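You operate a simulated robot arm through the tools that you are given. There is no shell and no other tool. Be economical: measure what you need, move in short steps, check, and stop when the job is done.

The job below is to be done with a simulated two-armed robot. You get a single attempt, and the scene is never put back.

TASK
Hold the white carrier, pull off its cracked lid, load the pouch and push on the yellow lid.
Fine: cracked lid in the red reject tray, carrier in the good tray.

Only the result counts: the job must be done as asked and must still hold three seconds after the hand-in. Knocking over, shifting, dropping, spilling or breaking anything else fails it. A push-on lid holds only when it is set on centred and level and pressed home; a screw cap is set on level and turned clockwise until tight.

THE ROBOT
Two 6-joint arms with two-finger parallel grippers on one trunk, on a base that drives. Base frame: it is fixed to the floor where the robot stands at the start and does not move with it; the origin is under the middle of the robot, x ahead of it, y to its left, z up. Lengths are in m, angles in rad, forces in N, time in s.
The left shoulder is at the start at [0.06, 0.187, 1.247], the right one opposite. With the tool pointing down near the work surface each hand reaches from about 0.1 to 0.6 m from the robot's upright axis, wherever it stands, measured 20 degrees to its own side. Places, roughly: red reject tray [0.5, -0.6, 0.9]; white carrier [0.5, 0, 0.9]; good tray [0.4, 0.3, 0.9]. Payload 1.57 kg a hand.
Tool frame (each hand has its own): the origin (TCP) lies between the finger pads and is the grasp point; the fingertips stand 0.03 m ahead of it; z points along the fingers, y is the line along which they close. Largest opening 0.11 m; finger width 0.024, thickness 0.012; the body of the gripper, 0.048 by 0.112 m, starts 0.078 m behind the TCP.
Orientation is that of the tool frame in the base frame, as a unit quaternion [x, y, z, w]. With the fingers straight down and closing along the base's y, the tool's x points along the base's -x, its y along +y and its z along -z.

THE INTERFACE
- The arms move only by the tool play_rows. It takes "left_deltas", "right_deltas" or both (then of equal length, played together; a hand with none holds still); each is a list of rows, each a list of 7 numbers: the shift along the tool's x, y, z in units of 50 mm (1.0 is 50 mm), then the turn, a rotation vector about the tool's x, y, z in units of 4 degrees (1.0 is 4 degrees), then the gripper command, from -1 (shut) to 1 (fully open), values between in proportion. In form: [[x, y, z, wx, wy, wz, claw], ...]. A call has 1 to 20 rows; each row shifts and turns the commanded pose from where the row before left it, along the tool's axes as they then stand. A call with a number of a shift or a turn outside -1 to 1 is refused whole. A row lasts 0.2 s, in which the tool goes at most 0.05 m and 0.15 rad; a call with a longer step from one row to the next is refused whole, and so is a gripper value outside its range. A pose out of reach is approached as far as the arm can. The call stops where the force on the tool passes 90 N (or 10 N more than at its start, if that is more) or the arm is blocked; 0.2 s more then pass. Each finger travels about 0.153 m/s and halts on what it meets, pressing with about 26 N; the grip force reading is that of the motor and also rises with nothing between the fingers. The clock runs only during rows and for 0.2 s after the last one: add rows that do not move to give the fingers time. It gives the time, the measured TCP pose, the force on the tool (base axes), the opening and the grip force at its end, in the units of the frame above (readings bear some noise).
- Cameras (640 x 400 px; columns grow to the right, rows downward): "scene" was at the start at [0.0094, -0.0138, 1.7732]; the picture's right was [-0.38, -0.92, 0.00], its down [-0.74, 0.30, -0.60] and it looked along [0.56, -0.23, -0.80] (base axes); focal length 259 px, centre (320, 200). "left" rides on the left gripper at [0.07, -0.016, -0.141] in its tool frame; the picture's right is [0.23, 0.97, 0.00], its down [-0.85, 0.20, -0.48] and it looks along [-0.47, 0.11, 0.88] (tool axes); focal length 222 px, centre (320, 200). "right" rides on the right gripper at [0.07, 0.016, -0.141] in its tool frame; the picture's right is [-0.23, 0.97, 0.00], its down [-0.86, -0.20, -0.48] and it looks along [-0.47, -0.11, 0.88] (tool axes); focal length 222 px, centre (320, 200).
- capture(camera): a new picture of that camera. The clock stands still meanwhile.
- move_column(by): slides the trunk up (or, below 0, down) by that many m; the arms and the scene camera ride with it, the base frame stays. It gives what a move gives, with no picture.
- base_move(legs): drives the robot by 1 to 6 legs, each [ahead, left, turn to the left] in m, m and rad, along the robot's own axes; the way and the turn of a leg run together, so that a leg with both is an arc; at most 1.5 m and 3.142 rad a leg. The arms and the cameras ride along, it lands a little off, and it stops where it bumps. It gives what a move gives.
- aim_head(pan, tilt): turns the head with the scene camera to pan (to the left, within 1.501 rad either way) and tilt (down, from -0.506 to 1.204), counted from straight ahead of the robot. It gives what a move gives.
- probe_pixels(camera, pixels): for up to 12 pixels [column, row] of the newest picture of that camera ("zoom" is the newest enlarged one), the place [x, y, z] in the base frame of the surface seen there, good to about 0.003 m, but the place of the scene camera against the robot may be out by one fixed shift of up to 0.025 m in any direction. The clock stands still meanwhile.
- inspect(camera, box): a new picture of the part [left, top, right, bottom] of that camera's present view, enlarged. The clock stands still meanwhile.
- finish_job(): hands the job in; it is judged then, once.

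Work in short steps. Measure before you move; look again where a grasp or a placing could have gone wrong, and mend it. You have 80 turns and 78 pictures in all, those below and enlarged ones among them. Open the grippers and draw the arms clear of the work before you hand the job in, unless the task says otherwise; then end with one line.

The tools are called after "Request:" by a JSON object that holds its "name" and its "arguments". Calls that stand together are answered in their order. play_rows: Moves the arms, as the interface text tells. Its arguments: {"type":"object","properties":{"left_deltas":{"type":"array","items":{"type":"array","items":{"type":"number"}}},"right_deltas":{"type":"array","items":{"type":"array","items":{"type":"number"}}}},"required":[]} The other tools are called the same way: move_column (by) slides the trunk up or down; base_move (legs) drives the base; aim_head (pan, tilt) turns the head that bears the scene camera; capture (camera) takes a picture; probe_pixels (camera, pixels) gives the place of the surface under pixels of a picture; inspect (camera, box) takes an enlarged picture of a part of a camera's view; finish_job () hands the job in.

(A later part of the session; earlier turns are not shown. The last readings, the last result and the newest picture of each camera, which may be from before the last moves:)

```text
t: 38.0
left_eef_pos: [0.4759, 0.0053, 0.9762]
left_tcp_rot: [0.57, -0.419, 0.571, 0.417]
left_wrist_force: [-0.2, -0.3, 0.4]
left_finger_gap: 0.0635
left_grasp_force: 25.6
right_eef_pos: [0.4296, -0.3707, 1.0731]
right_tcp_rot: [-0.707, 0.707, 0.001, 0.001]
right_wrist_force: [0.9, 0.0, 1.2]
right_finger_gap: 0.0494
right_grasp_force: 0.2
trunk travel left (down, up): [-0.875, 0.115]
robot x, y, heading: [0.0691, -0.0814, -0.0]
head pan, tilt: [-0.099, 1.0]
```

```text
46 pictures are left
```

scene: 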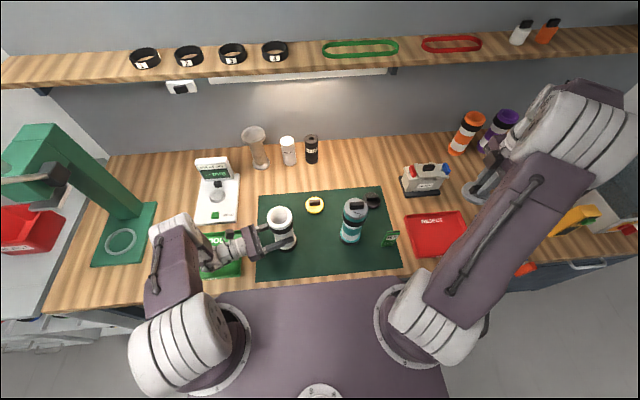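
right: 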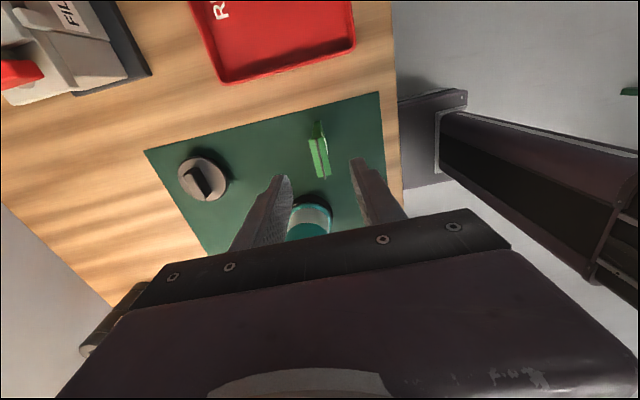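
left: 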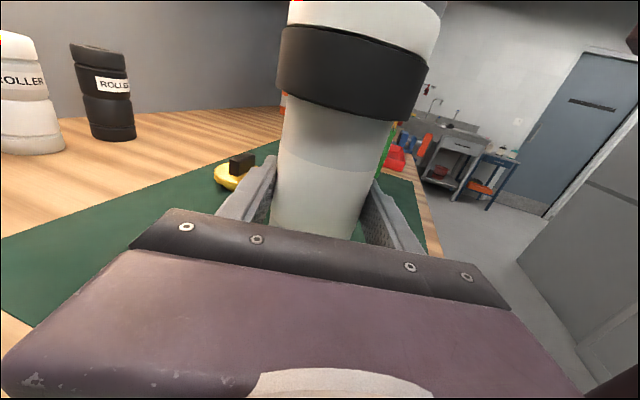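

The pouch top's middle (320,156) matches the predicted (320,160). I descend and close.

Request:
{"name": "play_rows", "arguments": {"right_deltas": [[0, 0, 0.6, 0, 0, 0, -0.1], [0, 0, 0.5, 0, 0, 0, -0.1], [0, 0, 0.32, 0, 0, 0, -0.1], [0, 0, 0, 0, 0, 0, -0.1], [0, 0, 0, 0, 0, 0, -0.5], [0, 0, 0, 0, 0, 0, -0.7], [0, 0, 0, 0, 0, 0, -1], [0, 0, 0, 0, 0, 0, -1]]}}

Request:
{"name": "inspect", "arguments": {"camera": "right", "box": [240, 80, 400, 240]}}

```text
t: 39.8
left_eef_pos: [0.4756, 0.0059, 0.9755]
left_tcp_rot: [0.57, -0.418, 0.571, 0.417]
left_wrist_force: [0.3, -0.1, 0.6]
left_finger_gap: 0.0634
left_grasp_force: 26.4
right_eef_pos: [0.4301, -0.372, 1.0006]
right_tcp_rot: [0.707, -0.707, 0.0, 0.0]
right_wrist_force: [-0.1, -1.3, -0.5]
right_finger_gap: 0.015
right_grasp_force: 25.5
trunk travel left (down, up): [-0.875, 0.115]
robot x, y, heading: [0.0676, -0.0757, 0.0]
head pan, tilt: [-0.099, 1.0]
```

```text
2.50 times, centred on (320, 160) of right
```

zoom: 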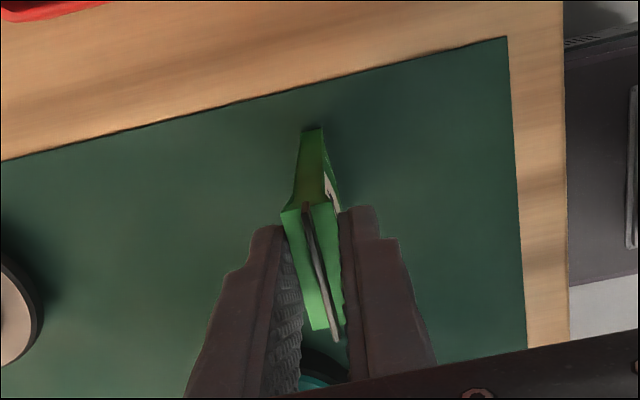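

Pouch gripped (15 mm). I lift it clear and carry it most of the way, stopping short at y≈-0.08 to view the rim.

Request:
{"name": "play_rows", "arguments": {"right_deltas": [[0, 0, -0.5, 0, 0, 0, -1], [0, 0, -1, 0, 0, 0, -1], [0, 0, -1, 0, 0, 0, -1], [0, 0, -1, 0, 0, 0, -1], [0, 0, -1, 0, 0, 0, -1], [0, 0, -1, 0, 0, 0, -1], [-0.831, -0.102, 0, 0, 0, 0, -1], [-0.831, -0.102, 0, 0, 0, 0, -1], [-0.831, -0.102, 0, 0, 0, 0, -1], [-0.831, -0.102, 0, 0, 0, 0, -1], [-0.831, -0.102, 0, 0, 0, 0, -1], [-0.831, -0.102, 0, 0, 0, 0, -1], [-0.831, -0.102, 0, 0, 0, 0, -1], [0, 0, 0, 0, 0, 0, -1]]}}

Request:
{"name": "capture", "arguments": {"camera": "right"}}

Request:
{"name": "capture", "arguments": {"camera": "scene"}}

```text
t: 42.8
left_eef_pos: [0.475, 0.0059, 0.9753]
left_tcp_rot: [0.57, -0.419, 0.571, 0.417]
left_wrist_force: [-0.5, 0.7, 1.0]
left_finger_gap: 0.0634
left_grasp_force: 26.0
right_eef_pos: [0.467, -0.0804, 1.2749]
right_tcp_rot: [-0.707, 0.707, 0.001, 0.0]
right_wrist_force: [-0.5, -0.1, -1.2]
right_finger_gap: 0.0149
right_grasp_force: 26.4
trunk travel left (down, up): [-0.875, 0.115]
robot x, y, heading: [0.0706, -0.0768, 0.0]
head pan, tilt: [-0.099, 1.0]
```

```text
44 pictures are left
```

right: 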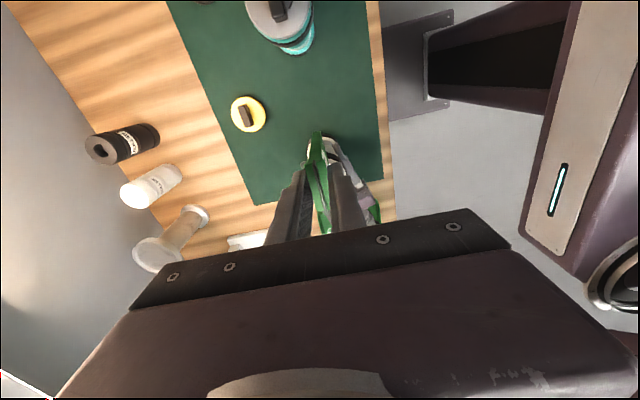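

```text
43 pictures are left
```

scene: 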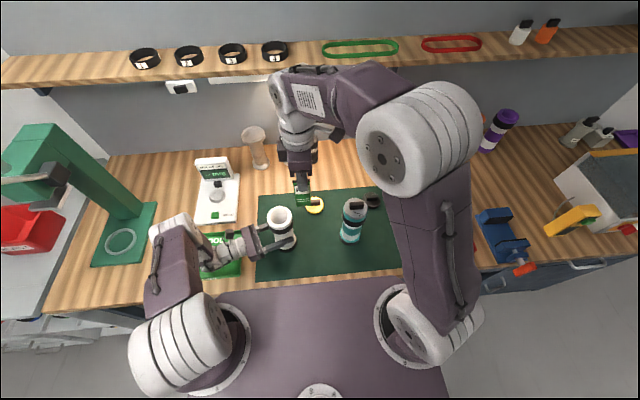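

The right view of the rim is blocked by the pouch; I enlarge the scene view and calibrate its shift with the pouch/teal lid.

Request:
{"name": "inspect", "arguments": {"camera": "scene", "box": [256, 180, 384, 260]}}

```text
5.00 times, centred on (320, 220) of scene
```

zoom: 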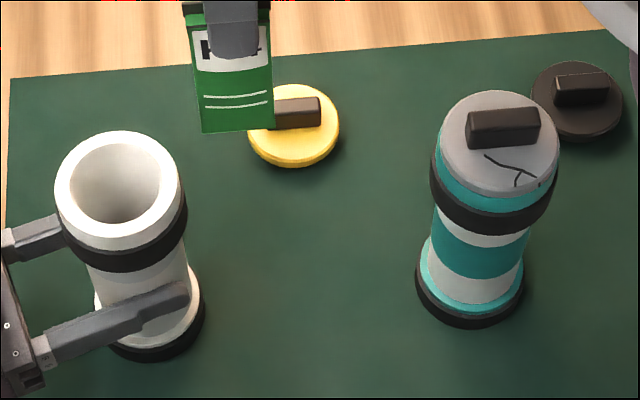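

Request:
{"name": "probe_pixels", "arguments": {"camera": "zoom", "pixels": [[64, 190], [167, 190], [118, 140], [118, 230], [78, 180], [155, 180], [116, 155], [116, 215], [203, 130], [273, 127], [505, 118], [250, 130]]}}

Request:
{"name": "probe_pixels", "arguments": {"camera": "zoom", "pixels": [[475, 120], [535, 118], [295, 108], [270, 110], [318, 105], [295, 145], [110, 205], [130, 170], [290, 165], [70, 220], [174, 215], [120, 190]]}}

```text
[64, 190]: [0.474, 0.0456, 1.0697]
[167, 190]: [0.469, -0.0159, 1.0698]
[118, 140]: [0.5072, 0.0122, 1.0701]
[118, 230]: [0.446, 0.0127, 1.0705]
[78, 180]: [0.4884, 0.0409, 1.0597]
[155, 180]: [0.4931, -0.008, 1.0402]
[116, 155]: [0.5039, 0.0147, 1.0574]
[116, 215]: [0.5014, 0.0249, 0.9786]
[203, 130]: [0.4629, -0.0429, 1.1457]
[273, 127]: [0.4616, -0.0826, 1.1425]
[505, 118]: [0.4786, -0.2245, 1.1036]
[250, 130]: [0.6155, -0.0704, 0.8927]
```

```text
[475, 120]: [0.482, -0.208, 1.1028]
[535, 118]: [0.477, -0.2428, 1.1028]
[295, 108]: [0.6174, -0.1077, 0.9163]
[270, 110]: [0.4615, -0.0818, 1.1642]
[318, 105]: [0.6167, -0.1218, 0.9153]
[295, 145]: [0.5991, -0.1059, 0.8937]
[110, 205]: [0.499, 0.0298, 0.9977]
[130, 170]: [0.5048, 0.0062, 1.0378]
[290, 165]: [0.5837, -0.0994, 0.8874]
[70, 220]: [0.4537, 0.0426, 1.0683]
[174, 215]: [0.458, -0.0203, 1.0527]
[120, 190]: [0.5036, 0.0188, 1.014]
```

Scene's shift is about (+0.001,+0.018,-0.012), so the rim centre is (0.476,-0.003), inner radius ≈0.024 — the fingers around the 15 mm pouch body would nearly fill it. The pouch's thin top fin is the better handle, so I set the pouch back on the mat at (0.43,-0.12) to regrip by the fin.

Request:
{"name": "play_rows", "arguments": {"right_deltas": [[0.4, 0.37, 0, 0, 0, 0, -1], [0.4, 0.37, 0, 0, 0, 0, -1], [0, 0, 0.9, 0, 0, 0, -1], [0, 0, 0.9, 0, 0, 0, -1], [0, 0, 0.9, 0, 0, 0, -1], [0, 0, 0.9, 0, 0, 0, -1], [0, 0, 0.9, 0, 0, 0, -1], [0, 0, 0.7, 0, 0, 0, -1], [0, 0, 0.16, 0, 0, 0, -1], [0, 0, 0, 0, 0, 0, -1]]}}

```text
t: 45.0
left_eef_pos: [0.4761, 0.0079, 0.975]
left_tcp_rot: [0.57, -0.419, 0.57, 0.419]
left_wrist_force: [0.3, -0.4, -0.6]
left_finger_gap: 0.0634
left_grasp_force: 26.5
right_eef_pos: [0.4294, -0.1211, 1.008]
right_tcp_rot: [-0.707, 0.708, 0.0, 0.0]
right_wrist_force: [0.9, -0.2, -0.7]
right_finger_gap: 0.015
right_grasp_force: 26.4
trunk travel left (down, up): [-0.875, 0.115]
robot x, y, heading: [0.0678, -0.0781, 0.004]
head pan, tilt: [-0.099, 1.0]
```

I lower 1 mm at a time toward contact.

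Request:
{"name": "play_rows", "arguments": {"right_deltas": [[0, 0, 0.06, 0, 0, 0, -1], [0, 0, 0.03, 0, 0, 0, -1], [0, 0, 0.02, 0, 0, 0, -1], [0, 0, 0, 0, 0, 0, -1]]}}

```text
t: 46.0
left_eef_pos: [0.4754, 0.0055, 0.9751]
left_tcp_rot: [0.57, -0.419, 0.57, 0.417]
left_wrist_force: [0.3, 0.2, 0.3]
left_finger_gap: 0.0634
left_grasp_force: 26.3
right_eef_pos: [0.4299, -0.1208, 1.0023]
right_tcp_rot: [-0.707, 0.707, -0.001, 0.001]
right_wrist_force: [0.7, 0.4, -0.9]
right_finger_gap: 0.015
right_grasp_force: 26.0
trunk travel left (down, up): [-0.875, 0.115]
robot x, y, heading: [0.0714, -0.0798, 0.001]
head pan, tilt: [-0.099, 1.0]
```

Request:
{"name": "play_rows", "arguments": {"right_deltas": [[0, 0, 0.02, 0, 0, 0, -1], [0, 0, 0.02, 0, 0, 0, -1], [0, 0, 0, 0, 0, 0, -1]]}}

```text
t: 46.8
left_eef_pos: [0.4759, 0.0058, 0.9754]
left_tcp_rot: [0.57, -0.419, 0.57, 0.417]
left_wrist_force: [-0.1, -0.6, 0.1]
left_finger_gap: 0.0634
left_grasp_force: 25.7
right_eef_pos: [0.429, -0.1204, 1.0023]
right_tcp_rot: [0.707, -0.707, 0.001, -0.001]
right_wrist_force: [-0.2, -1.7, 8.4]
right_finger_gap: 0.0151
right_grasp_force: 26.0
trunk travel left (down, up): [-0.875, 0.115]
robot x, y, heading: [0.0719, -0.0799, 0.003]
head pan, tilt: [-0.099, 1.0]
```

Contact with the mat (8 N). I open and rise 40 mm to look at the fin.

Request:
{"name": "play_rows", "arguments": {"right_deltas": [[0, 0, 0, 0, 0, 0, -0.6], [0, 0, 0, 0, 0, 0, -0.4], [0, 0, 0, 0, 0, 0, -0.4], [0, 0, -0.2, 0, 0, 0, -0.4], [0, 0, -0.6, 0, 0, 0, -0.4], [0, 0, 0, 0, 0, 0, -0.4]]}}

Request:
{"name": "inspect", "arguments": {"camera": "right", "box": [240, 100, 400, 220]}}

```text
t: 48.2
left_eef_pos: [0.4756, 0.0059, 0.9761]
left_tcp_rot: [0.57, -0.419, 0.57, 0.418]
left_wrist_force: [-0.7, -0.8, 0.3]
left_finger_gap: 0.0632
left_grasp_force: 25.9
right_eef_pos: [0.43, -0.1199, 1.0415]
right_tcp_rot: [0.707, -0.707, 0.0, 0.0]
right_wrist_force: [-0.1, 0.0, 0.0]
right_finger_gap: 0.0329
right_grasp_force: 0.1
trunk travel left (down, up): [-0.875, 0.115]
robot x, y, heading: [0.0675, -0.0789, -0.003]
head pan, tilt: [-0.099, 1.0]
```

```text
3.33 times, centred on (320, 160) of right
```

zoom: 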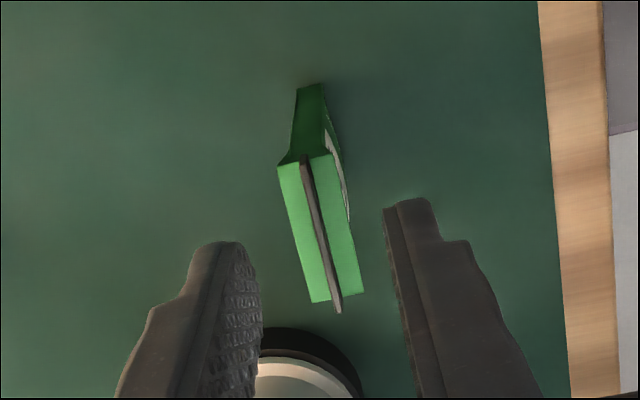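

Request:
{"name": "probe_pixels", "arguments": {"camera": "zoom", "pixels": [[306, 168], [320, 230], [335, 300], [290, 190], [312, 285], [335, 170], [350, 270], [296, 230], [342, 230], [308, 120]]}}

```text
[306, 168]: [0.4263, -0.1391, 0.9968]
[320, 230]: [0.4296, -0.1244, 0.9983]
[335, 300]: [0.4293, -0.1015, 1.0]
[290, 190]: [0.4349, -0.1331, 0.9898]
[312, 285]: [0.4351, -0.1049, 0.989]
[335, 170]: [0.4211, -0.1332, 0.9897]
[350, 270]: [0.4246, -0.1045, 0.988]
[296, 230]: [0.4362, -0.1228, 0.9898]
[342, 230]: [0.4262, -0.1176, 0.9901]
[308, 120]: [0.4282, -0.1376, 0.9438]
```

Fin top 0.999, shoulder 0.990. I lower 20 mm (tips just above the shoulder) and grip the fin.

Request:
{"name": "play_rows", "arguments": {"right_deltas": [[0, 0, 0.2, 0, 0, 0, -0.4], [0, 0, 0.2, 0, 0, 0, -0.4], [0, 0, 0, 0, 0, 0, -0.6], [0, 0, 0, 0, 0, 0, -0.8], [0, 0, 0, 0, 0, 0, -1], [0, 0, 0, 0, 0, 0, -1], [0, 0, 0, 0, 0, 0, -1]]}}

Request:
{"name": "inspect", "arguments": {"camera": "right", "box": [240, 100, 400, 220]}}

```text
t: 49.8
left_eef_pos: [0.4753, 0.0075, 0.9765]
left_tcp_rot: [0.57, -0.418, 0.57, 0.418]
left_wrist_force: [0.2, 0.9, -0.2]
left_finger_gap: 0.0634
left_grasp_force: 25.8
right_eef_pos: [0.4298, -0.1219, 1.0207]
right_tcp_rot: [-0.707, 0.707, 0.0, 0.001]
right_wrist_force: [0.1, 0.1, 0.2]
right_finger_gap: 0.0
right_grasp_force: 21.1
trunk travel left (down, up): [-0.875, 0.115]
robot x, y, heading: [0.0681, -0.0778, 0.001]
head pan, tilt: [-0.099, 1.0]
```

```text
3.33 times, centred on (320, 160) of right
```

zoom: 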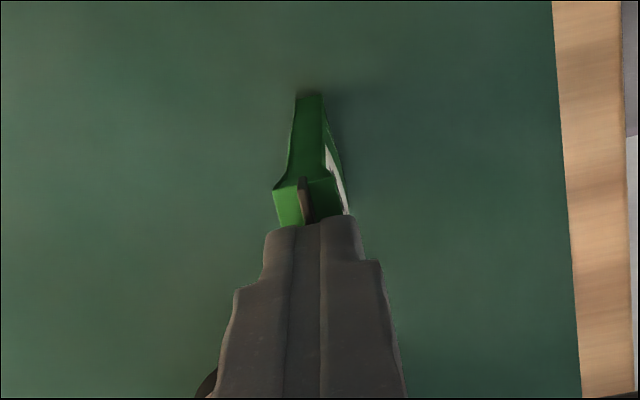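

The fingers closed fully — the fin is not solid, so I must grip the pouch body's top edge. First I measure the carrier's bore: open, rise, and look into it.

Request:
{"name": "play_rows", "arguments": {"right_deltas": [[0, 0, 0, 0, 0, 0, -0.6], [0, 0, 0, 0, 0, 0, -0.4], [0, 0, -0.5, 0, 0, 0, -0.4], [0, 0, -1, 0, 0, 0, -0.4], [0, 0, -1, 0, 0, 0, -0.4], [0, 0, -1, 0, 0, 0, -0.4], [0, 0, -1, 0, 0, 0, -0.4], [-0.6, -0.5, -0.5, 0, 0, 0, -0.4], [-0.6, -0.4, -0.5, 0, 0, 0, -0.4], [0, 0, 0, 0, 0, 0, -0.4]]}}

Request:
{"name": "capture", "arguments": {"camera": "right"}}

```text
t: 52.0
left_eef_pos: [0.4759, 0.006, 0.976]
left_tcp_rot: [0.57, -0.419, 0.571, 0.416]
left_wrist_force: [-1.0, 0.2, 0.1]
left_finger_gap: 0.0633
left_grasp_force: 26.6
right_eef_pos: [0.4737, -0.061, 1.2967]
right_tcp_rot: [-0.707, 0.707, 0.0, 0.0]
right_wrist_force: [0.3, -0.1, -0.3]
right_finger_gap: 0.0331
right_grasp_force: 0.2
trunk travel left (down, up): [-0.875, 0.115]
robot x, y, heading: [0.0689, -0.0793, -0.003]
head pan, tilt: [-0.099, 1.0]
```

```text
39 pictures are left
```

right: 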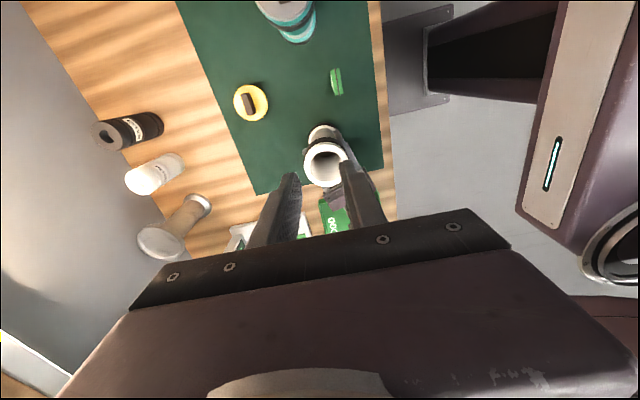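

Request:
{"name": "inspect", "arguments": {"camera": "right", "box": [292, 112, 372, 196]}}

```text
4.76 times, centred on (332, 154) of right
```

zoom: 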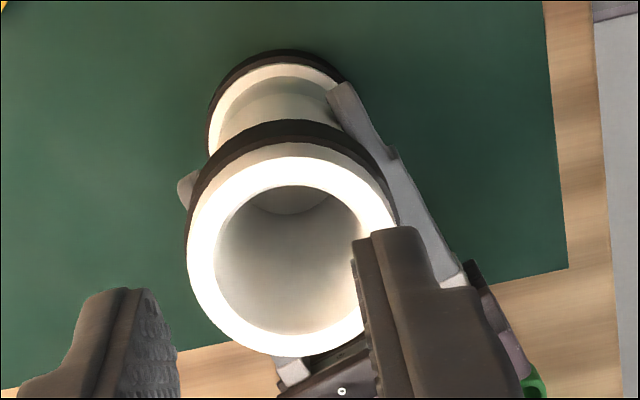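

Request:
{"name": "probe_pixels", "arguments": {"camera": "zoom", "pixels": [[192, 260], [211, 260], [290, 163], [290, 182], [290, 338], [290, 350], [340, 180], [225, 195], [290, 205], [290, 196], [230, 330], [218, 262]]}}

```text
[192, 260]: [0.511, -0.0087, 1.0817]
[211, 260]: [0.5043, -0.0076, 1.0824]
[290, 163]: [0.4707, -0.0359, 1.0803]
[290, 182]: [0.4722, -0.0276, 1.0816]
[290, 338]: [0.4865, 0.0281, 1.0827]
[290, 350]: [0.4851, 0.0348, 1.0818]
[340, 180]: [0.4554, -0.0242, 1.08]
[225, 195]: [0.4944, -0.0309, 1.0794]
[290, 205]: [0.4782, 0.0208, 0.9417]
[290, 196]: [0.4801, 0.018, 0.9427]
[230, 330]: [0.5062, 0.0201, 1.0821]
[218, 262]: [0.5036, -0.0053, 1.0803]
```

Bore: centre (0.477,0.000), inner radius ≈0.028, rim 1.082, floor at 0.942. So the pouch (108 mm) fits and fingers gripping its top fit in the bore (half-diagonal 0.023). I go back and grip the pouch body's top 12 mm.

Request:
{"name": "play_rows", "arguments": {"right_deltas": [[0.59, 0.442, 0, 0, 0, 0, -0.3], [0.59, 0.442, 0, 0, 0, 0, -0.3], [0, 0, 0.9, 0, 0, 0, -0.3], [0, 0, 0.9, 0, 0, 0, -0.3], [0, 0, 0.9, 0, 0, 0, -0.3], [0, 0, 0.9, 0, 0, 0, -0.3], [0, 0, 0.9, 0, 0, 0, -0.3], [0, 0, 0, 0, 0, 0, -0.3]]}}

Request:
{"name": "inspect", "arguments": {"camera": "right", "box": [240, 100, 400, 220]}}

```text
t: 53.8
left_eef_pos: [0.4755, 0.0061, 0.9752]
left_tcp_rot: [0.57, -0.419, 0.571, 0.417]
left_wrist_force: [0.0, -0.1, -0.2]
left_finger_gap: 0.0635
left_grasp_force: 26.2
right_eef_pos: [0.4294, -0.1192, 1.0708]
right_tcp_rot: [0.707, -0.707, -0.001, -0.001]
right_wrist_force: [-0.1, -0.6, -0.2]
right_finger_gap: 0.0387
right_grasp_force: 0.1
trunk travel left (down, up): [-0.875, 0.115]
robot x, y, heading: [0.0681, -0.0803, -0.001]
head pan, tilt: [-0.099, 1.0]
```

```text
3.33 times, centred on (320, 160) of right
```

zoom: 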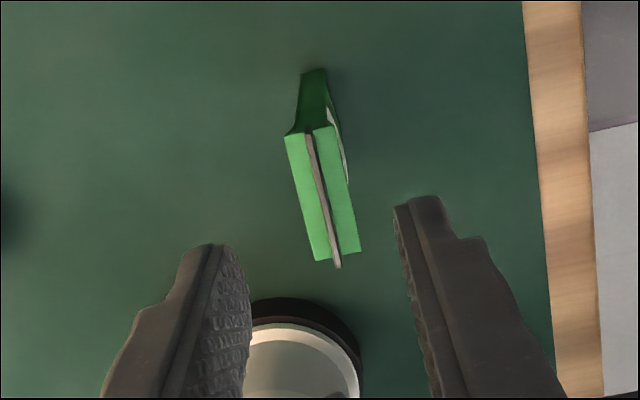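

Aligned (pouch top centre at zoom (322,195)). Descend 63 mm and grip.

Request:
{"name": "play_rows", "arguments": {"right_deltas": [[0, 0, 0.5, 0, 0, 0, -0.3], [0, 0, 0.5, 0, 0, 0, -0.3], [0, 0, 0.256, 0, 0, 0, -0.3], [0, 0, 0, 0, 0, 0, -0.3], [0, 0, 0, 0, 0, 0, -0.6], [0, 0, 0, 0, 0, 0, -0.8], [0, 0, 0, 0, 0, 0, -1], [0, 0, 0, 0, 0, 0, -1]]}}

```text
t: 55.6
left_eef_pos: [0.4757, 0.0065, 0.9753]
left_tcp_rot: [0.569, -0.42, 0.57, 0.418]
left_wrist_force: [-0.1, -0.2, -0.1]
left_finger_gap: 0.0631
left_grasp_force: 26.2
right_eef_pos: [0.4293, -0.1204, 1.0082]
right_tcp_rot: [-0.707, 0.707, 0.001, 0.0]
right_wrist_force: [-0.2, -0.3, -0.2]
right_finger_gap: 0.015
right_grasp_force: 25.7
trunk travel left (down, up): [-0.875, 0.115]
robot x, y, heading: [0.068, -0.0794, 0.005]
head pan, tilt: [-0.099, 1.0]
```

Gripped. Lift 0.245 and shift over the bore centre (0.4765,0.000).

Request:
{"name": "play_rows", "arguments": {"right_deltas": [[0, 0, -0.5, 0, 0, 0, -1], [0, 0, -0.9, 0, 0, 0, -1], [0, 0, -0.9, 0, 0, 0, -1], [0, 0, -0.9, 0, 0, 0, -1], [0, 0, -0.9, 0, 0, 0, -1], [0, 0, -0.8, 0, 0, 0, -1], [-0.8, -0.315, 0, 0, 0, 0, -1], [-0.8, -0.315, 0, 0, 0, 0, -1], [-0.8, -0.315, 0, 0, 0, 0, -1], [0, 0, 0, 0, 0, 0, -1], [0, 0, 0, 0, 0, 0, -1]]}}

Request:
{"name": "inspect", "arguments": {"camera": "scene", "box": [240, 150, 336, 270]}}

Request:
{"name": "inspect", "arguments": {"camera": "right", "box": [240, 100, 400, 220]}}

```text
t: 58.0
left_eef_pos: [0.4755, 0.0059, 0.9757]
left_tcp_rot: [0.57, -0.419, 0.57, 0.418]
left_wrist_force: [0.0, -0.7, 1.8]
left_finger_gap: 0.0637
left_grasp_force: 26.5
right_eef_pos: [0.4772, -0.0005, 1.2544]
right_tcp_rot: [-0.707, 0.707, 0.0, 0.0]
right_wrist_force: [-0.3, -1.1, -1.0]
right_finger_gap: 0.0152
right_grasp_force: 26.3
trunk travel left (down, up): [-0.875, 0.115]
robot x, y, heading: [0.0702, -0.0826, -0.004]
head pan, tilt: [-0.099, 1.0]
```

```text
3.33 times, centred on (288, 210) of scene
```

zoom: 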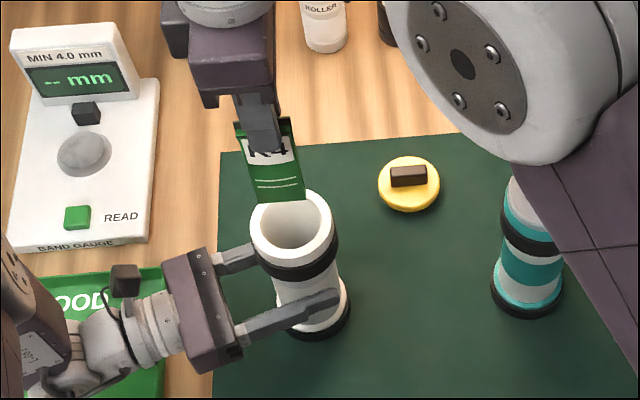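

```text
3.33 times, centred on (320, 160) of right
```

zoom: 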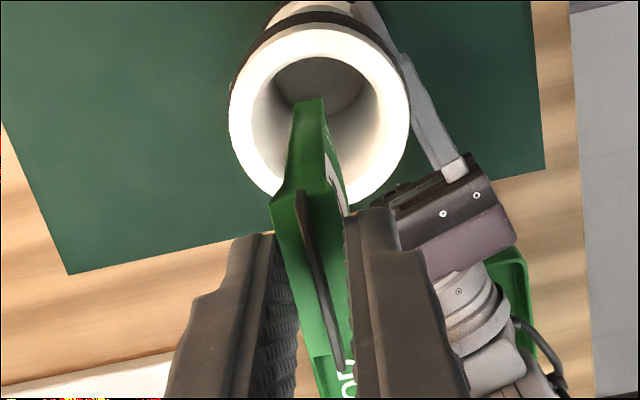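

Lined up over the bore. I lower the pouch into it carefully, about 90 mm.

Request:
{"name": "play_rows", "arguments": {"right_deltas": [[0, 0, 0.4, 0, 0, 0, -1], [0, 0, 0.3, 0, 0, 0, -1], [0, 0, 0.2, 0, 0, 0, -1], [0, 0, 0.2, 0, 0, 0, -1], [0, 0, 0.2, 0, 0, 0, -1], [0, 0, 0.2, 0, 0, 0, -1], [0, 0, 0.2, 0, 0, 0, -1], [0, 0, 0, 0, 0, 0, -1]]}}

Request:
{"name": "inspect", "arguments": {"camera": "right", "box": [240, 100, 400, 220]}}

```text
t: 59.8
left_eef_pos: [0.4755, 0.0063, 0.9763]
left_tcp_rot: [0.57, -0.418, 0.57, 0.418]
left_wrist_force: [0.7, 0.2, -0.1]
left_finger_gap: 0.0634
left_grasp_force: 26.4
right_eef_pos: [0.4767, -0.0003, 1.169]
right_tcp_rot: [0.707, -0.707, -0.001, -0.001]
right_wrist_force: [-0.7, 0.3, -0.8]
right_finger_gap: 0.0153
right_grasp_force: 26.0
trunk travel left (down, up): [-0.875, 0.115]
robot x, y, heading: [0.0753, -0.0795, -0.003]
head pan, tilt: [-0.099, 1.0]
```

```text
3.33 times, centred on (320, 160) of right
```

zoom: 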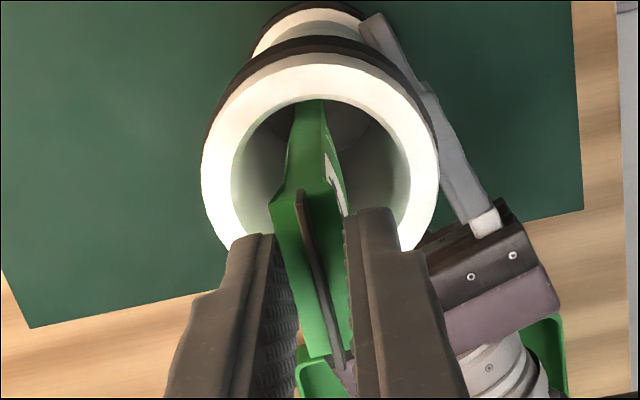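

It goes in freely. I continue another 94 mm to TCP≈1.074.

Request:
{"name": "play_rows", "arguments": {"right_deltas": [[0, 0, 0.25, 0, 0, 0, -1], [0, 0, 0.25, 0, 0, 0, -1], [0, 0, 0.25, 0, 0, 0, -1], [0, 0, 0.25, 0, 0, 0, -1], [0, 0, 0.25, 0, 0, 0, -1], [0, 0, 0.25, 0, 0, 0, -1], [0, 0, 0.2, 0, 0, 0, -1], [0, 0, 0.1, 0, 0, 0, -1], [0, 0, 0.08, 0, 0, 0, -1], [0, 0, 0, 0, 0, 0, -1]]}}

Request:
{"name": "inspect", "arguments": {"camera": "right", "box": [240, 100, 400, 220]}}

```text
t: 62.0
left_eef_pos: [0.4759, 0.0055, 0.9741]
left_tcp_rot: [0.57, -0.418, 0.571, 0.417]
left_wrist_force: [0.2, 0.0, 0.9]
left_finger_gap: 0.0634
left_grasp_force: 26.3
right_eef_pos: [0.4772, -0.0003, 1.0734]
right_tcp_rot: [0.707, -0.707, -0.001, 0.0]
right_wrist_force: [0.4, -1.1, -0.2]
right_finger_gap: 0.0149
right_grasp_force: 26.2
trunk travel left (down, up): [-0.875, 0.115]
robot x, y, heading: [0.0701, -0.0789, 0.003]
head pan, tilt: [-0.099, 1.0]
```

```text
3.33 times, centred on (320, 160) of right
```

zoom: 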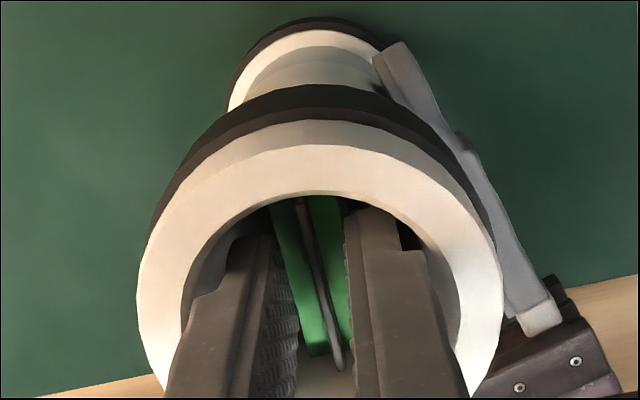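

Lower in 1–2 mm steps to find the floor.

Request:
{"name": "play_rows", "arguments": {"right_deltas": [[0, 0, 0.04, 0, 0, 0, -1], [0, 0, 0.04, 0, 0, 0, -1], [0, 0, 0, 0, 0, 0, -1]]}}

```text
t: 62.8
left_eef_pos: [0.4749, 0.0058, 0.9748]
left_tcp_rot: [0.57, -0.419, 0.571, 0.417]
left_wrist_force: [-1.0, -0.4, 0.3]
left_finger_gap: 0.0633
left_grasp_force: 26.0
right_eef_pos: [0.4779, 0.0016, 1.0708]
right_tcp_rot: [0.707, -0.707, -0.001, 0.001]
right_wrist_force: [-0.4, 0.3, -0.9]
right_finger_gap: 0.0151
right_grasp_force: 26.1
trunk travel left (down, up): [-0.875, 0.115]
robot x, y, heading: [0.069, -0.0813, 0.001]
head pan, tilt: [-0.099, 1.0]
```

Request:
{"name": "play_rows", "arguments": {"right_deltas": [[0, 0, 0.03, 0, 0, 0, -1], [0, 0, 0.03, 0, 0, 0, -1], [0, 0, 0.02, 0, 0, 0, -1], [0, 0, 0, 0, 0, 0, -1]]}}

```text
t: 63.8
left_eef_pos: [0.4761, 0.0054, 0.9751]
left_tcp_rot: [0.57, -0.42, 0.57, 0.417]
left_wrist_force: [4.3, 1.5, -9.0]
left_finger_gap: 0.0633
left_grasp_force: 26.1
right_eef_pos: [0.4786, 0.0008, 1.0673]
right_tcp_rot: [-0.707, 0.707, 0.0, 0.002]
right_wrist_force: [-0.8, -2.4, 25.3]
right_finger_gap: 0.0154
right_grasp_force: 25.9
trunk travel left (down, up): [-0.875, 0.115]
robot x, y, heading: [0.0679, -0.0812, -0.002]
head pan, tilt: [-0.099, 1.0]
```

Floor reached (25 N). I relieve 1 mm, open only 6–7 mm inside the bore, and rise straight out.

Request:
{"name": "play_rows", "arguments": {"right_deltas": [[0, 0, -0.03, 0, 0, 0, -1], [0, 0, 0, 0, 0, 0, -0.66], [0, 0, 0, 0, 0, 0, -0.61], [0, 0, 0, 0, 0, 0, -0.61], [0, 0, -0.2, 0, 0, 0, -0.61], [0, 0, -0.4, 0, 0, 0, -0.61], [0, 0, -0.6, 0, 0, 0, -0.61], [0, 0, -0.8, 0, 0, 0, -0.61], [0, 0, -1, 0, 0, 0, -0.61], [0, 0, 0, 0, 0, 0, -0.3]]}}

Request:
{"name": "inspect", "arguments": {"camera": "right", "box": [240, 80, 400, 200]}}

```text
t: 66.0
left_eef_pos: [0.4758, 0.0068, 0.9742]
left_tcp_rot: [0.57, -0.418, 0.57, 0.419]
left_wrist_force: [-1.6, -0.5, 0.6]
left_finger_gap: 0.0632
left_grasp_force: 25.4
right_eef_pos: [0.4776, 0.0009, 1.2176]
right_tcp_rot: [0.708, -0.707, 0.0, 0.0]
right_wrist_force: [-1.4, 0.4, -0.2]
right_finger_gap: 0.0388
right_grasp_force: 0.0
trunk travel left (down, up): [-0.875, 0.115]
robot x, y, heading: [0.0673, -0.0778, -0.004]
head pan, tilt: [-0.099, 1.0]
```

```text
3.33 times, centred on (320, 140) of right
```

zoom: 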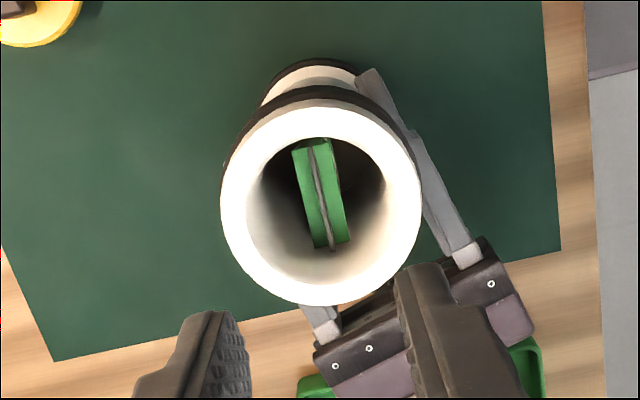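

The pouch stands in the bore. I measure the rim centre once more for the lid.

Request:
{"name": "probe_pixels", "arguments": {"camera": "zoom", "pixels": [[226, 200], [416, 200], [320, 106], [320, 300], [243, 200], [398, 200], [320, 132], [320, 284], [318, 190], [260, 130], [380, 270], [265, 275]]}}

```text
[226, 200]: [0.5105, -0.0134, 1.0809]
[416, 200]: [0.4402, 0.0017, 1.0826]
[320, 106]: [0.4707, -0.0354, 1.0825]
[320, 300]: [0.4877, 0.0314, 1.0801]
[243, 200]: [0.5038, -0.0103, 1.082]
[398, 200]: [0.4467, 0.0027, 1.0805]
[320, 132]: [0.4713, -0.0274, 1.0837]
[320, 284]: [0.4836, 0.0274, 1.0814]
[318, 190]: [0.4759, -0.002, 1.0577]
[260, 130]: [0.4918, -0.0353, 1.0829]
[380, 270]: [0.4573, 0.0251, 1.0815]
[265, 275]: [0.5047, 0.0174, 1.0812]
```

Rim centre ≈(0.4765,-0.0005). Now to the yellow lid: move to (0.618,-0.19,1.12) to view and measure it.

Request:
{"name": "play_rows", "arguments": {"right_deltas": [[0.76, -0.562, 0, 0, 0, 0, -0.1], [0.76, -0.562, 0, 0, 0, 0, -0.1], [0.76, -0.562, 0, 0, 0, 0, -0.1], [0.76, -0.562, 0, 0, 0, 0, -0.1], [0.76, -0.562, 0, 0, 0, 0, -0.1], [0, 0, 0.9, 0, 0, 0, -0.1], [0, 0, 0.9, 0, 0, 0, -0.1], [0, 0, 0, 0, 0, 0, -0.1]]}}

Request:
{"name": "capture", "arguments": {"camera": "right"}}

```text
t: 67.8
left_eef_pos: [0.476, 0.0064, 0.9753]
left_tcp_rot: [0.57, -0.419, 0.571, 0.417]
left_wrist_force: [0.5, 1.3, 0.5]
left_finger_gap: 0.0635
left_grasp_force: 26.3
right_eef_pos: [0.6171, -0.1888, 1.1274]
right_tcp_rot: [-0.707, 0.707, 0.0, 0.0]
right_wrist_force: [0.7, -0.7, -0.3]
right_finger_gap: 0.0495
right_grasp_force: 0.1
trunk travel left (down, up): [-0.875, 0.115]
robot x, y, heading: [0.0709, -0.0799, 0.001]
head pan, tilt: [-0.099, 1.0]
```

```text
31 pictures are left
```

right: 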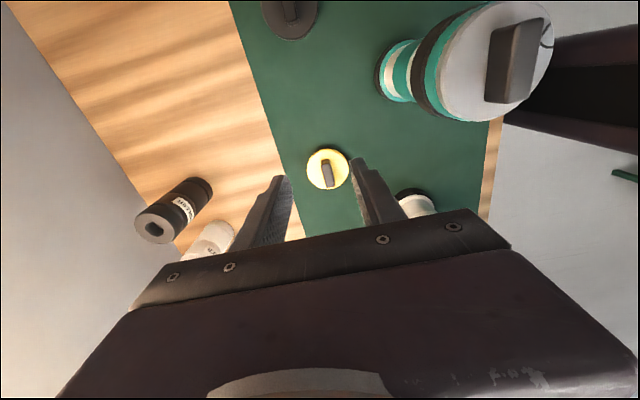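

Request:
{"name": "inspect", "arguments": {"camera": "right", "box": [296, 140, 360, 196]}}

```text
7.14 times, centred on (328, 168) of right
```

zoom: 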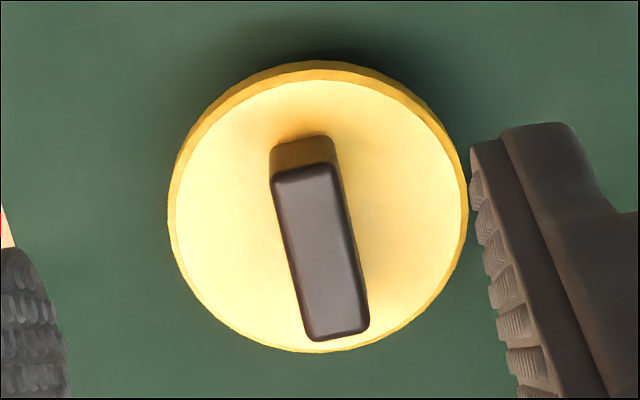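

Request:
{"name": "probe_pixels", "arguments": {"camera": "zoom", "pixels": [[180, 220], [458, 215], [315, 88], [320, 342], [278, 185], [334, 172], [312, 332], [362, 322], [304, 250], [336, 250], [215, 140], [415, 300]]}}

```text
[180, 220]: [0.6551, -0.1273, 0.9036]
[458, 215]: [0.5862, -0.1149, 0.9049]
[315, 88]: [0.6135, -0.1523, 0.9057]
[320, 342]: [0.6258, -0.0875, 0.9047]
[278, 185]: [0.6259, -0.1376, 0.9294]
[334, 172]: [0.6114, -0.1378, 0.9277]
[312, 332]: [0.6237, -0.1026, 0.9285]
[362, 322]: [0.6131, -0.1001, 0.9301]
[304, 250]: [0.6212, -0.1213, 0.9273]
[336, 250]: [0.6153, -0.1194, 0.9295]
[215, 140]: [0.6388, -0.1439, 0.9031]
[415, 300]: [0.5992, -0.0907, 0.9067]
```

Lid/knob centre ≈(0.619,-0.1195), lid top 0.904, knob top 0.929. I move over it and lower partially, then verify by projection.

Request:
{"name": "play_rows", "arguments": {"right_deltas": [[-0.693, -0.02, 0, 0, 0, 0, -0.1], [-0.693, -0.02, 0, 0, 0, 0, -0.1], [0, 0, 0.9, 0, 0, 0, -0.1], [0, 0, 0.9, 0, 0, 0, -0.1], [0, 0, 0.6, 0, 0, 0, -0.1], [0, 0, 0, 0, 0, 0, -0.1]]}}

Request:
{"name": "inspect", "arguments": {"camera": "right", "box": [240, 100, 400, 220]}}

```text
t: 69.2
left_eef_pos: [0.4769, 0.0067, 0.9757]
left_tcp_rot: [0.57, -0.418, 0.57, 0.418]
left_wrist_force: [0.2, -0.8, 0.6]
left_finger_gap: 0.0633
left_grasp_force: 25.8
right_eef_pos: [0.6192, -0.1212, 1.0068]
right_tcp_rot: [-0.707, 0.707, 0.0, 0.0]
right_wrist_force: [-0.6, 0.5, -1.4]
right_finger_gap: 0.0494
right_grasp_force: 0.2
trunk travel left (down, up): [-0.875, 0.115]
robot x, y, heading: [0.0699, -0.0805, 0.0]
head pan, tilt: [-0.099, 1.0]
```

```text
3.33 times, centred on (320, 160) of right
```

zoom: 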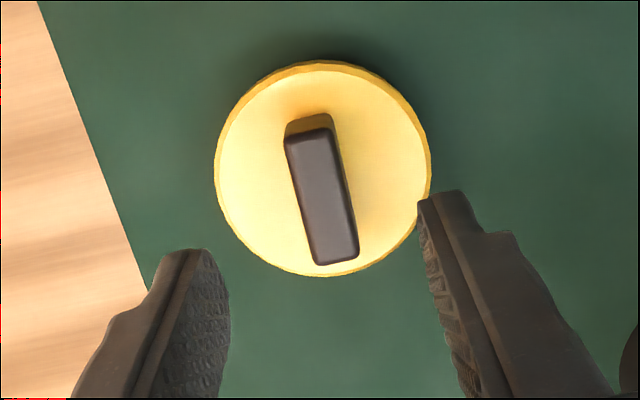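

Projection agrees within a millimetre. I descend 70 mm (tips just above the lid) and grip the knob.

Request:
{"name": "play_rows", "arguments": {"right_deltas": [[0, 0, 0.5, 0, 0, 0, -0.1], [0, 0, 0.5, 0, 0, 0, -0.1], [0, 0, 0.4, 0, 0, 0, -0.1], [0, 0, 0, 0, 0, 0, -0.1], [0, 0, 0, 0, 0, 0, -0.5], [0, 0, 0, 0, 0, 0, -0.7], [0, 0, 0, 0, 0, 0, -1], [0, 0, 0, 0, 0, 0, -1]]}}

Request:
{"name": "inspect", "arguments": {"camera": "right", "box": [240, 100, 400, 220]}}

```text
t: 71.0
left_eef_pos: [0.4758, 0.0061, 0.9751]
left_tcp_rot: [0.57, -0.418, 0.57, 0.418]
left_wrist_force: [-0.1, -0.1, -0.2]
left_finger_gap: 0.0633
left_grasp_force: 25.9
right_eef_pos: [0.6182, -0.1203, 0.9382]
right_tcp_rot: [0.707, -0.707, 0.0, 0.0]
right_wrist_force: [0.2, 0.2, -0.9]
right_finger_gap: 0.015
right_grasp_force: 25.7
trunk travel left (down, up): [-0.875, 0.115]
robot x, y, heading: [0.0673, -0.0786, 0.002]
head pan, tilt: [-0.099, 1.0]
```

```text
3.33 times, centred on (320, 160) of right
```

zoom: 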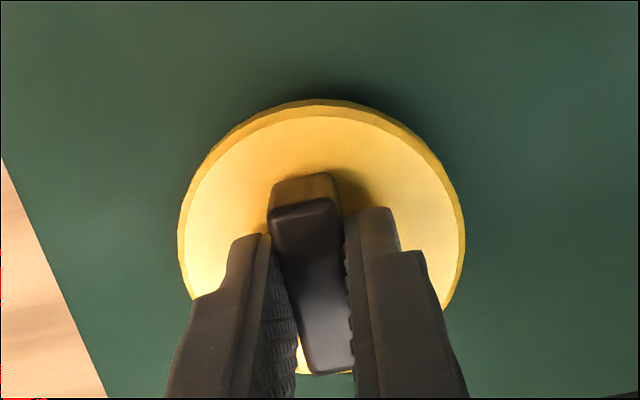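

Gripped at centre. Lift 0.30, and carry over the rim centre.

Request:
{"name": "play_rows", "arguments": {"right_deltas": [[0, 0, -0.5, 0, 0, 0, -1], [0, 0, -0.9, 0, 0, 0, -1], [0, 0, -0.9, 0, 0, 0, -1], [0, 0, -0.9, 0, 0, 0, -1], [0, 0, -0.9, 0, 0, 0, -1], [0, 0, -0.9, 0, 0, 0, -1], [0, 0, -0.5, 0, 0, 0, -1], [-0.596, 0.7185, 0, 0, 0, 0, -1], [-0.596, 0.7185, 0, 0, 0, 0, -1], [-0.596, 0.7185, 0, 0, 0, 0, -1], [-0.596, 0.7185, 0, 0, 0, 0, -1], [0, 0, 0, 0, 0, 0, -1], [0, 0, 0, 0, 0, 0, -1]]}}

Request:
{"name": "inspect", "arguments": {"camera": "right", "box": [240, 80, 400, 200]}}

Request:
{"name": "inspect", "arguments": {"camera": "scene", "box": [240, 150, 336, 270]}}

```text
t: 73.8
left_eef_pos: [0.4755, 0.0071, 0.9754]
left_tcp_rot: [0.571, -0.418, 0.571, 0.416]
left_wrist_force: [0.3, -0.9, 0.3]
left_finger_gap: 0.0631
left_grasp_force: 26.1
right_eef_pos: [0.4764, -0.001, 1.2124]
right_tcp_rot: [-0.707, 0.707, 0.001, 0.0]
right_wrist_force: [0.1, -0.5, -1.1]
right_finger_gap: 0.015
right_grasp_force: 25.9
trunk travel left (down, up): [-0.875, 0.115]
robot x, y, heading: [0.0691, -0.0816, 0.005]
head pan, tilt: [-0.099, 1.0]
```

```text
3.33 times, centred on (320, 140) of right
```

zoom: 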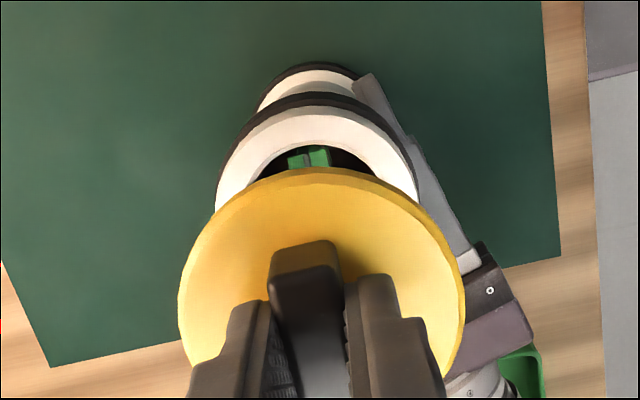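

```text
3.33 times, centred on (288, 210) of scene
```

zoom: 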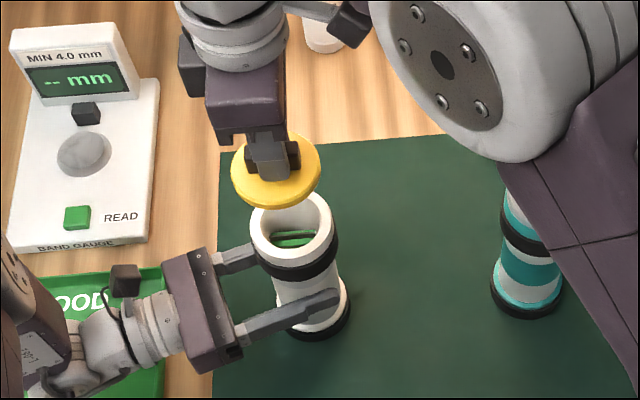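

Lid level over the rim. I lower to just above contact (TCP≈1.143) and check centring.

Request:
{"name": "play_rows", "arguments": {"right_deltas": [[0, 0, 0.5, 0, 0, 0, -1], [0, 0, 0.5, 0, 0, 0, -1], [0, 0, 0.3, 0, 0, 0, -1], [0, 0, 0.08, 0, 0, 0, -1], [0, 0, 0, 0, 0, 0, -1]]}}

Request:
{"name": "inspect", "arguments": {"camera": "right", "box": [240, 80, 400, 200]}}

Request:
{"name": "inspect", "arguments": {"camera": "scene", "box": [256, 180, 320, 260]}}

```text
t: 75.0
left_eef_pos: [0.4755, 0.0049, 0.9744]
left_tcp_rot: [0.57, -0.419, 0.57, 0.418]
left_wrist_force: [-0.6, -0.1, -0.5]
left_finger_gap: 0.0633
left_grasp_force: 25.9
right_eef_pos: [0.4769, -0.0007, 1.143]
right_tcp_rot: [0.707, -0.707, 0.001, 0.0]
right_wrist_force: [0.6, 0.1, -0.7]
right_finger_gap: 0.0149
right_grasp_force: 25.8
trunk travel left (down, up): [-0.875, 0.115]
robot x, y, heading: [0.0663, -0.0812, -0.0]
head pan, tilt: [-0.099, 1.0]
```

```text
3.33 times, centred on (320, 140) of right
```

zoom: 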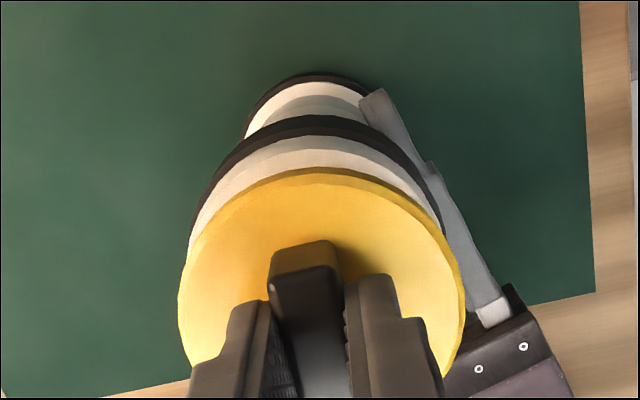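

```text
5.00 times, centred on (288, 220) of scene
```

zoom: 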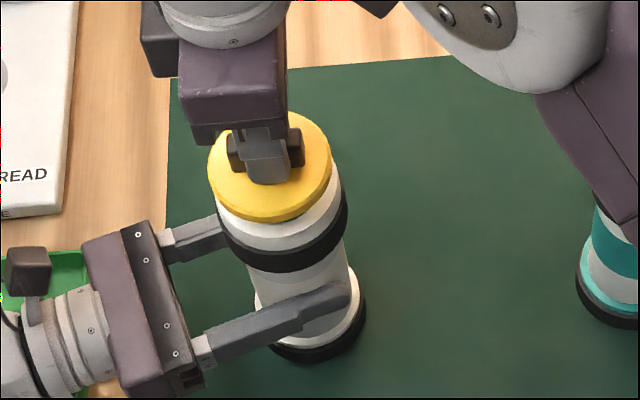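

Centred by both views. I press down in 2 mm steps and watch the force.

Request:
{"name": "play_rows", "arguments": {"right_deltas": [[0, 0, 0.04, 0, 0, 0, -1], [0, 0, 0.04, 0, 0, 0, -1], [0, 0, 0.04, 0, 0, 0, -1], [0, 0, 0.04, 0, 0, 0, -1], [0, 0, 0, 0, 0, 0, -1]]}}

```text
t: 76.2
left_eef_pos: [0.4758, 0.0055, 0.9748]
left_tcp_rot: [0.57, -0.418, 0.57, 0.418]
left_wrist_force: [-0.5, 1.4, 0.1]
left_finger_gap: 0.0634
left_grasp_force: 26.1
right_eef_pos: [0.4761, -0.0015, 1.1367]
right_tcp_rot: [0.707, -0.707, 0.0, 0.0]
right_wrist_force: [0.5, 1.0, -0.5]
right_finger_gap: 0.0148
right_grasp_force: 25.9
trunk travel left (down, up): [-0.875, 0.115]
robot x, y, heading: [0.0697, -0.0801, 0.001]
head pan, tilt: [-0.099, 1.0]
```

Request:
{"name": "play_rows", "arguments": {"right_deltas": [[0, 0, 0.04, 0, 0, 0, -1], [0, 0, 0.04, 0, 0, 0, -1], [0, 0, 0.04, 0, 0, 0, -1], [0, 0, 0, 0, 0, 0, -1]]}}

```text
t: 77.2
left_eef_pos: [0.4763, 0.0063, 0.9756]
left_tcp_rot: [0.57, -0.419, 0.57, 0.418]
left_wrist_force: [0.6, -0.4, -0.5]
left_finger_gap: 0.0634
left_grasp_force: 25.7
right_eef_pos: [0.4761, -0.0019, 1.1296]
right_tcp_rot: [0.708, -0.707, 0.0, 0.0]
right_wrist_force: [0.1, -0.5, 5.5]
right_finger_gap: 0.0151
right_grasp_force: 25.5
trunk travel left (down, up): [-0.875, 0.115]
robot x, y, heading: [0.0675, -0.0804, 0.002]
head pan, tilt: [-0.099, 1.0]
```

Contact begins at 1.130, near the expected seat (1.125). Keep pressing.

Request:
{"name": "play_rows", "arguments": {"right_deltas": [[0, 0, 0.03, 0, 0, 0, -1], [0, 0, 0.03, 0, 0, 0, -1], [0, 0, 0.03, 0, 0, 0, -1], [0, 0, 0, 0, 0, 0, -1]]}}

```text
t: 78.2
left_eef_pos: [0.4761, 0.0058, 0.9755]
left_tcp_rot: [0.57, -0.419, 0.57, 0.417]
left_wrist_force: [1.3, 0.5, -1.1]
left_finger_gap: 0.0633
left_grasp_force: 25.9
right_eef_pos: [0.4763, -0.0017, 1.125]
right_tcp_rot: [-0.707, 0.707, 0.0, 0.0]
right_wrist_force: [0.8, 0.0, 5.4]
right_finger_gap: 0.0151
right_grasp_force: 26.3
trunk travel left (down, up): [-0.875, 0.115]
robot x, y, heading: [0.0691, -0.0804, -0.002]
head pan, tilt: [-0.099, 1.0]
```

Request:
{"name": "play_rows", "arguments": {"right_deltas": [[0, 0, 0.03, 0, 0, 0, -1], [0, 0, 0.03, 0, 0, 0, -1], [0, 0, 0.03, 0, 0, 0, -1], [0, 0, 0, 0, 0, 0, -1]]}}

Request:
{"name": "inspect", "arguments": {"camera": "right", "box": [240, 80, 400, 200]}}

```text
t: 79.2
left_eef_pos: [0.4757, 0.0068, 0.9758]
left_tcp_rot: [0.57, -0.419, 0.57, 0.418]
left_wrist_force: [8.2, 0.8, -9.5]
left_finger_gap: 0.0636
left_grasp_force: 26.3
right_eef_pos: [0.4765, -0.0005, 1.1221]
right_tcp_rot: [0.707, -0.707, -0.001, -0.001]
right_wrist_force: [-3.1, -0.9, 24.7]
right_finger_gap: 0.0153
right_grasp_force: 25.9
trunk travel left (down, up): [-0.875, 0.115]
robot x, y, heading: [0.0714, -0.077, 0.001]
head pan, tilt: [-0.099, 1.0]
```

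```text
3.33 times, centred on (320, 140) of right
```

zoom: 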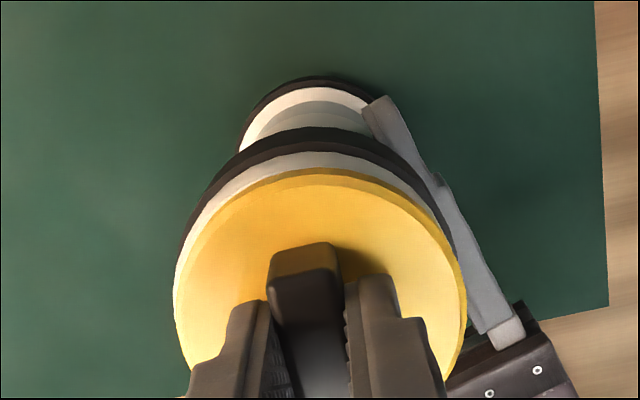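

Force rises at 1.122: seated. I press firmly a bit more to be sure.

Request:
{"name": "play_rows", "arguments": {"right_deltas": [[0, 0, 0.04, 0, 0, 0, -1], [0, 0, 0.04, 0, 0, 0, -1], [0, 0, 0, 0, 0, 0, -1], [0, 0, 0, 0, 0, 0, -1]]}}

```text
t: 80.2
left_eef_pos: [0.4751, 0.007, 0.9748]
left_tcp_rot: [0.571, -0.42, 0.57, 0.416]
left_wrist_force: [17.6, 9.0, -19.1]
left_finger_gap: 0.0636
left_grasp_force: 26.0
right_eef_pos: [0.4753, -0.0015, 1.1199]
right_tcp_rot: [0.707, -0.707, 0.0, -0.003]
right_wrist_force: [-7.2, -7.9, 62.5]
right_finger_gap: 0.0149
right_grasp_force: 26.1
trunk travel left (down, up): [-0.875, 0.115]
robot x, y, heading: [0.0697, -0.0764, -0.003]
head pan, tilt: [-0.099, 1.0]
```

Pressed with 62 N, no further travel. I relieve, release the knob and rise, then look.

Request:
{"name": "play_rows", "arguments": {"right_deltas": [[0, 0, -0.05, 0, 0, 0, -1], [0, 0, -0.05, 0, 0, 0, -1], [0, 0, 0, 0, 0, 0, -0.5], [0, 0, 0, 0, 0, 0, -0.2], [0, 0, 0, 0, 0, 0, -0.2], [0, 0, -0.4, 0, 0, 0, -0.2], [0, 0, -0.8, 0, 0, 0, -0.2], [0, 0, -0.8, 0, 0, 0, -0.2], [0, 0, 0, 0, 0, 0, -0.2]]}}

Request:
{"name": "inspect", "arguments": {"camera": "right", "box": [240, 80, 400, 200]}}

Request:
{"name": "inspect", "arguments": {"camera": "left", "box": [220, 0, 460, 150]}}

```text
t: 82.2
left_eef_pos: [0.475, 0.0049, 0.9756]
left_tcp_rot: [0.569, -0.419, 0.57, 0.418]
left_wrist_force: [-2.5, -2.1, 5.5]
left_finger_gap: 0.0634
left_grasp_force: 26.2
right_eef_pos: [0.4766, -0.0022, 1.2247]
right_tcp_rot: [0.707, -0.707, 0.0, -0.001]
right_wrist_force: [-0.7, -0.3, 0.4]
right_finger_gap: 0.0441
right_grasp_force: 0.0
trunk travel left (down, up): [-0.875, 0.115]
robot x, y, heading: [0.0688, -0.0774, -0.004]
head pan, tilt: [-0.099, 1.0]
```

```text
3.33 times, centred on (320, 140) of right
```

zoom: 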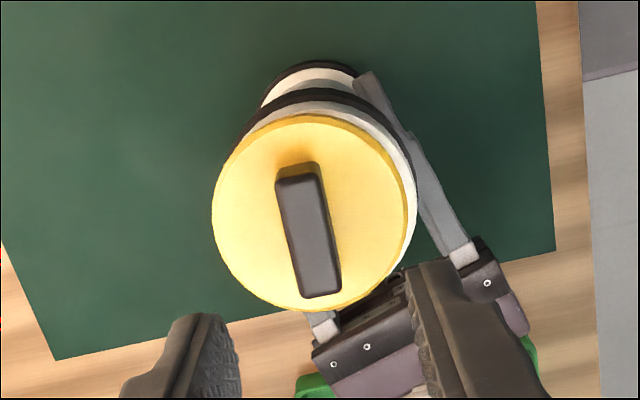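

```text
2.67 times, centred on (340, 75) of left
```

zoom: 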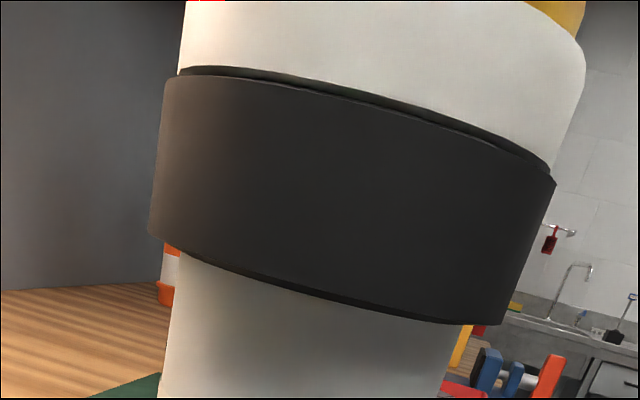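

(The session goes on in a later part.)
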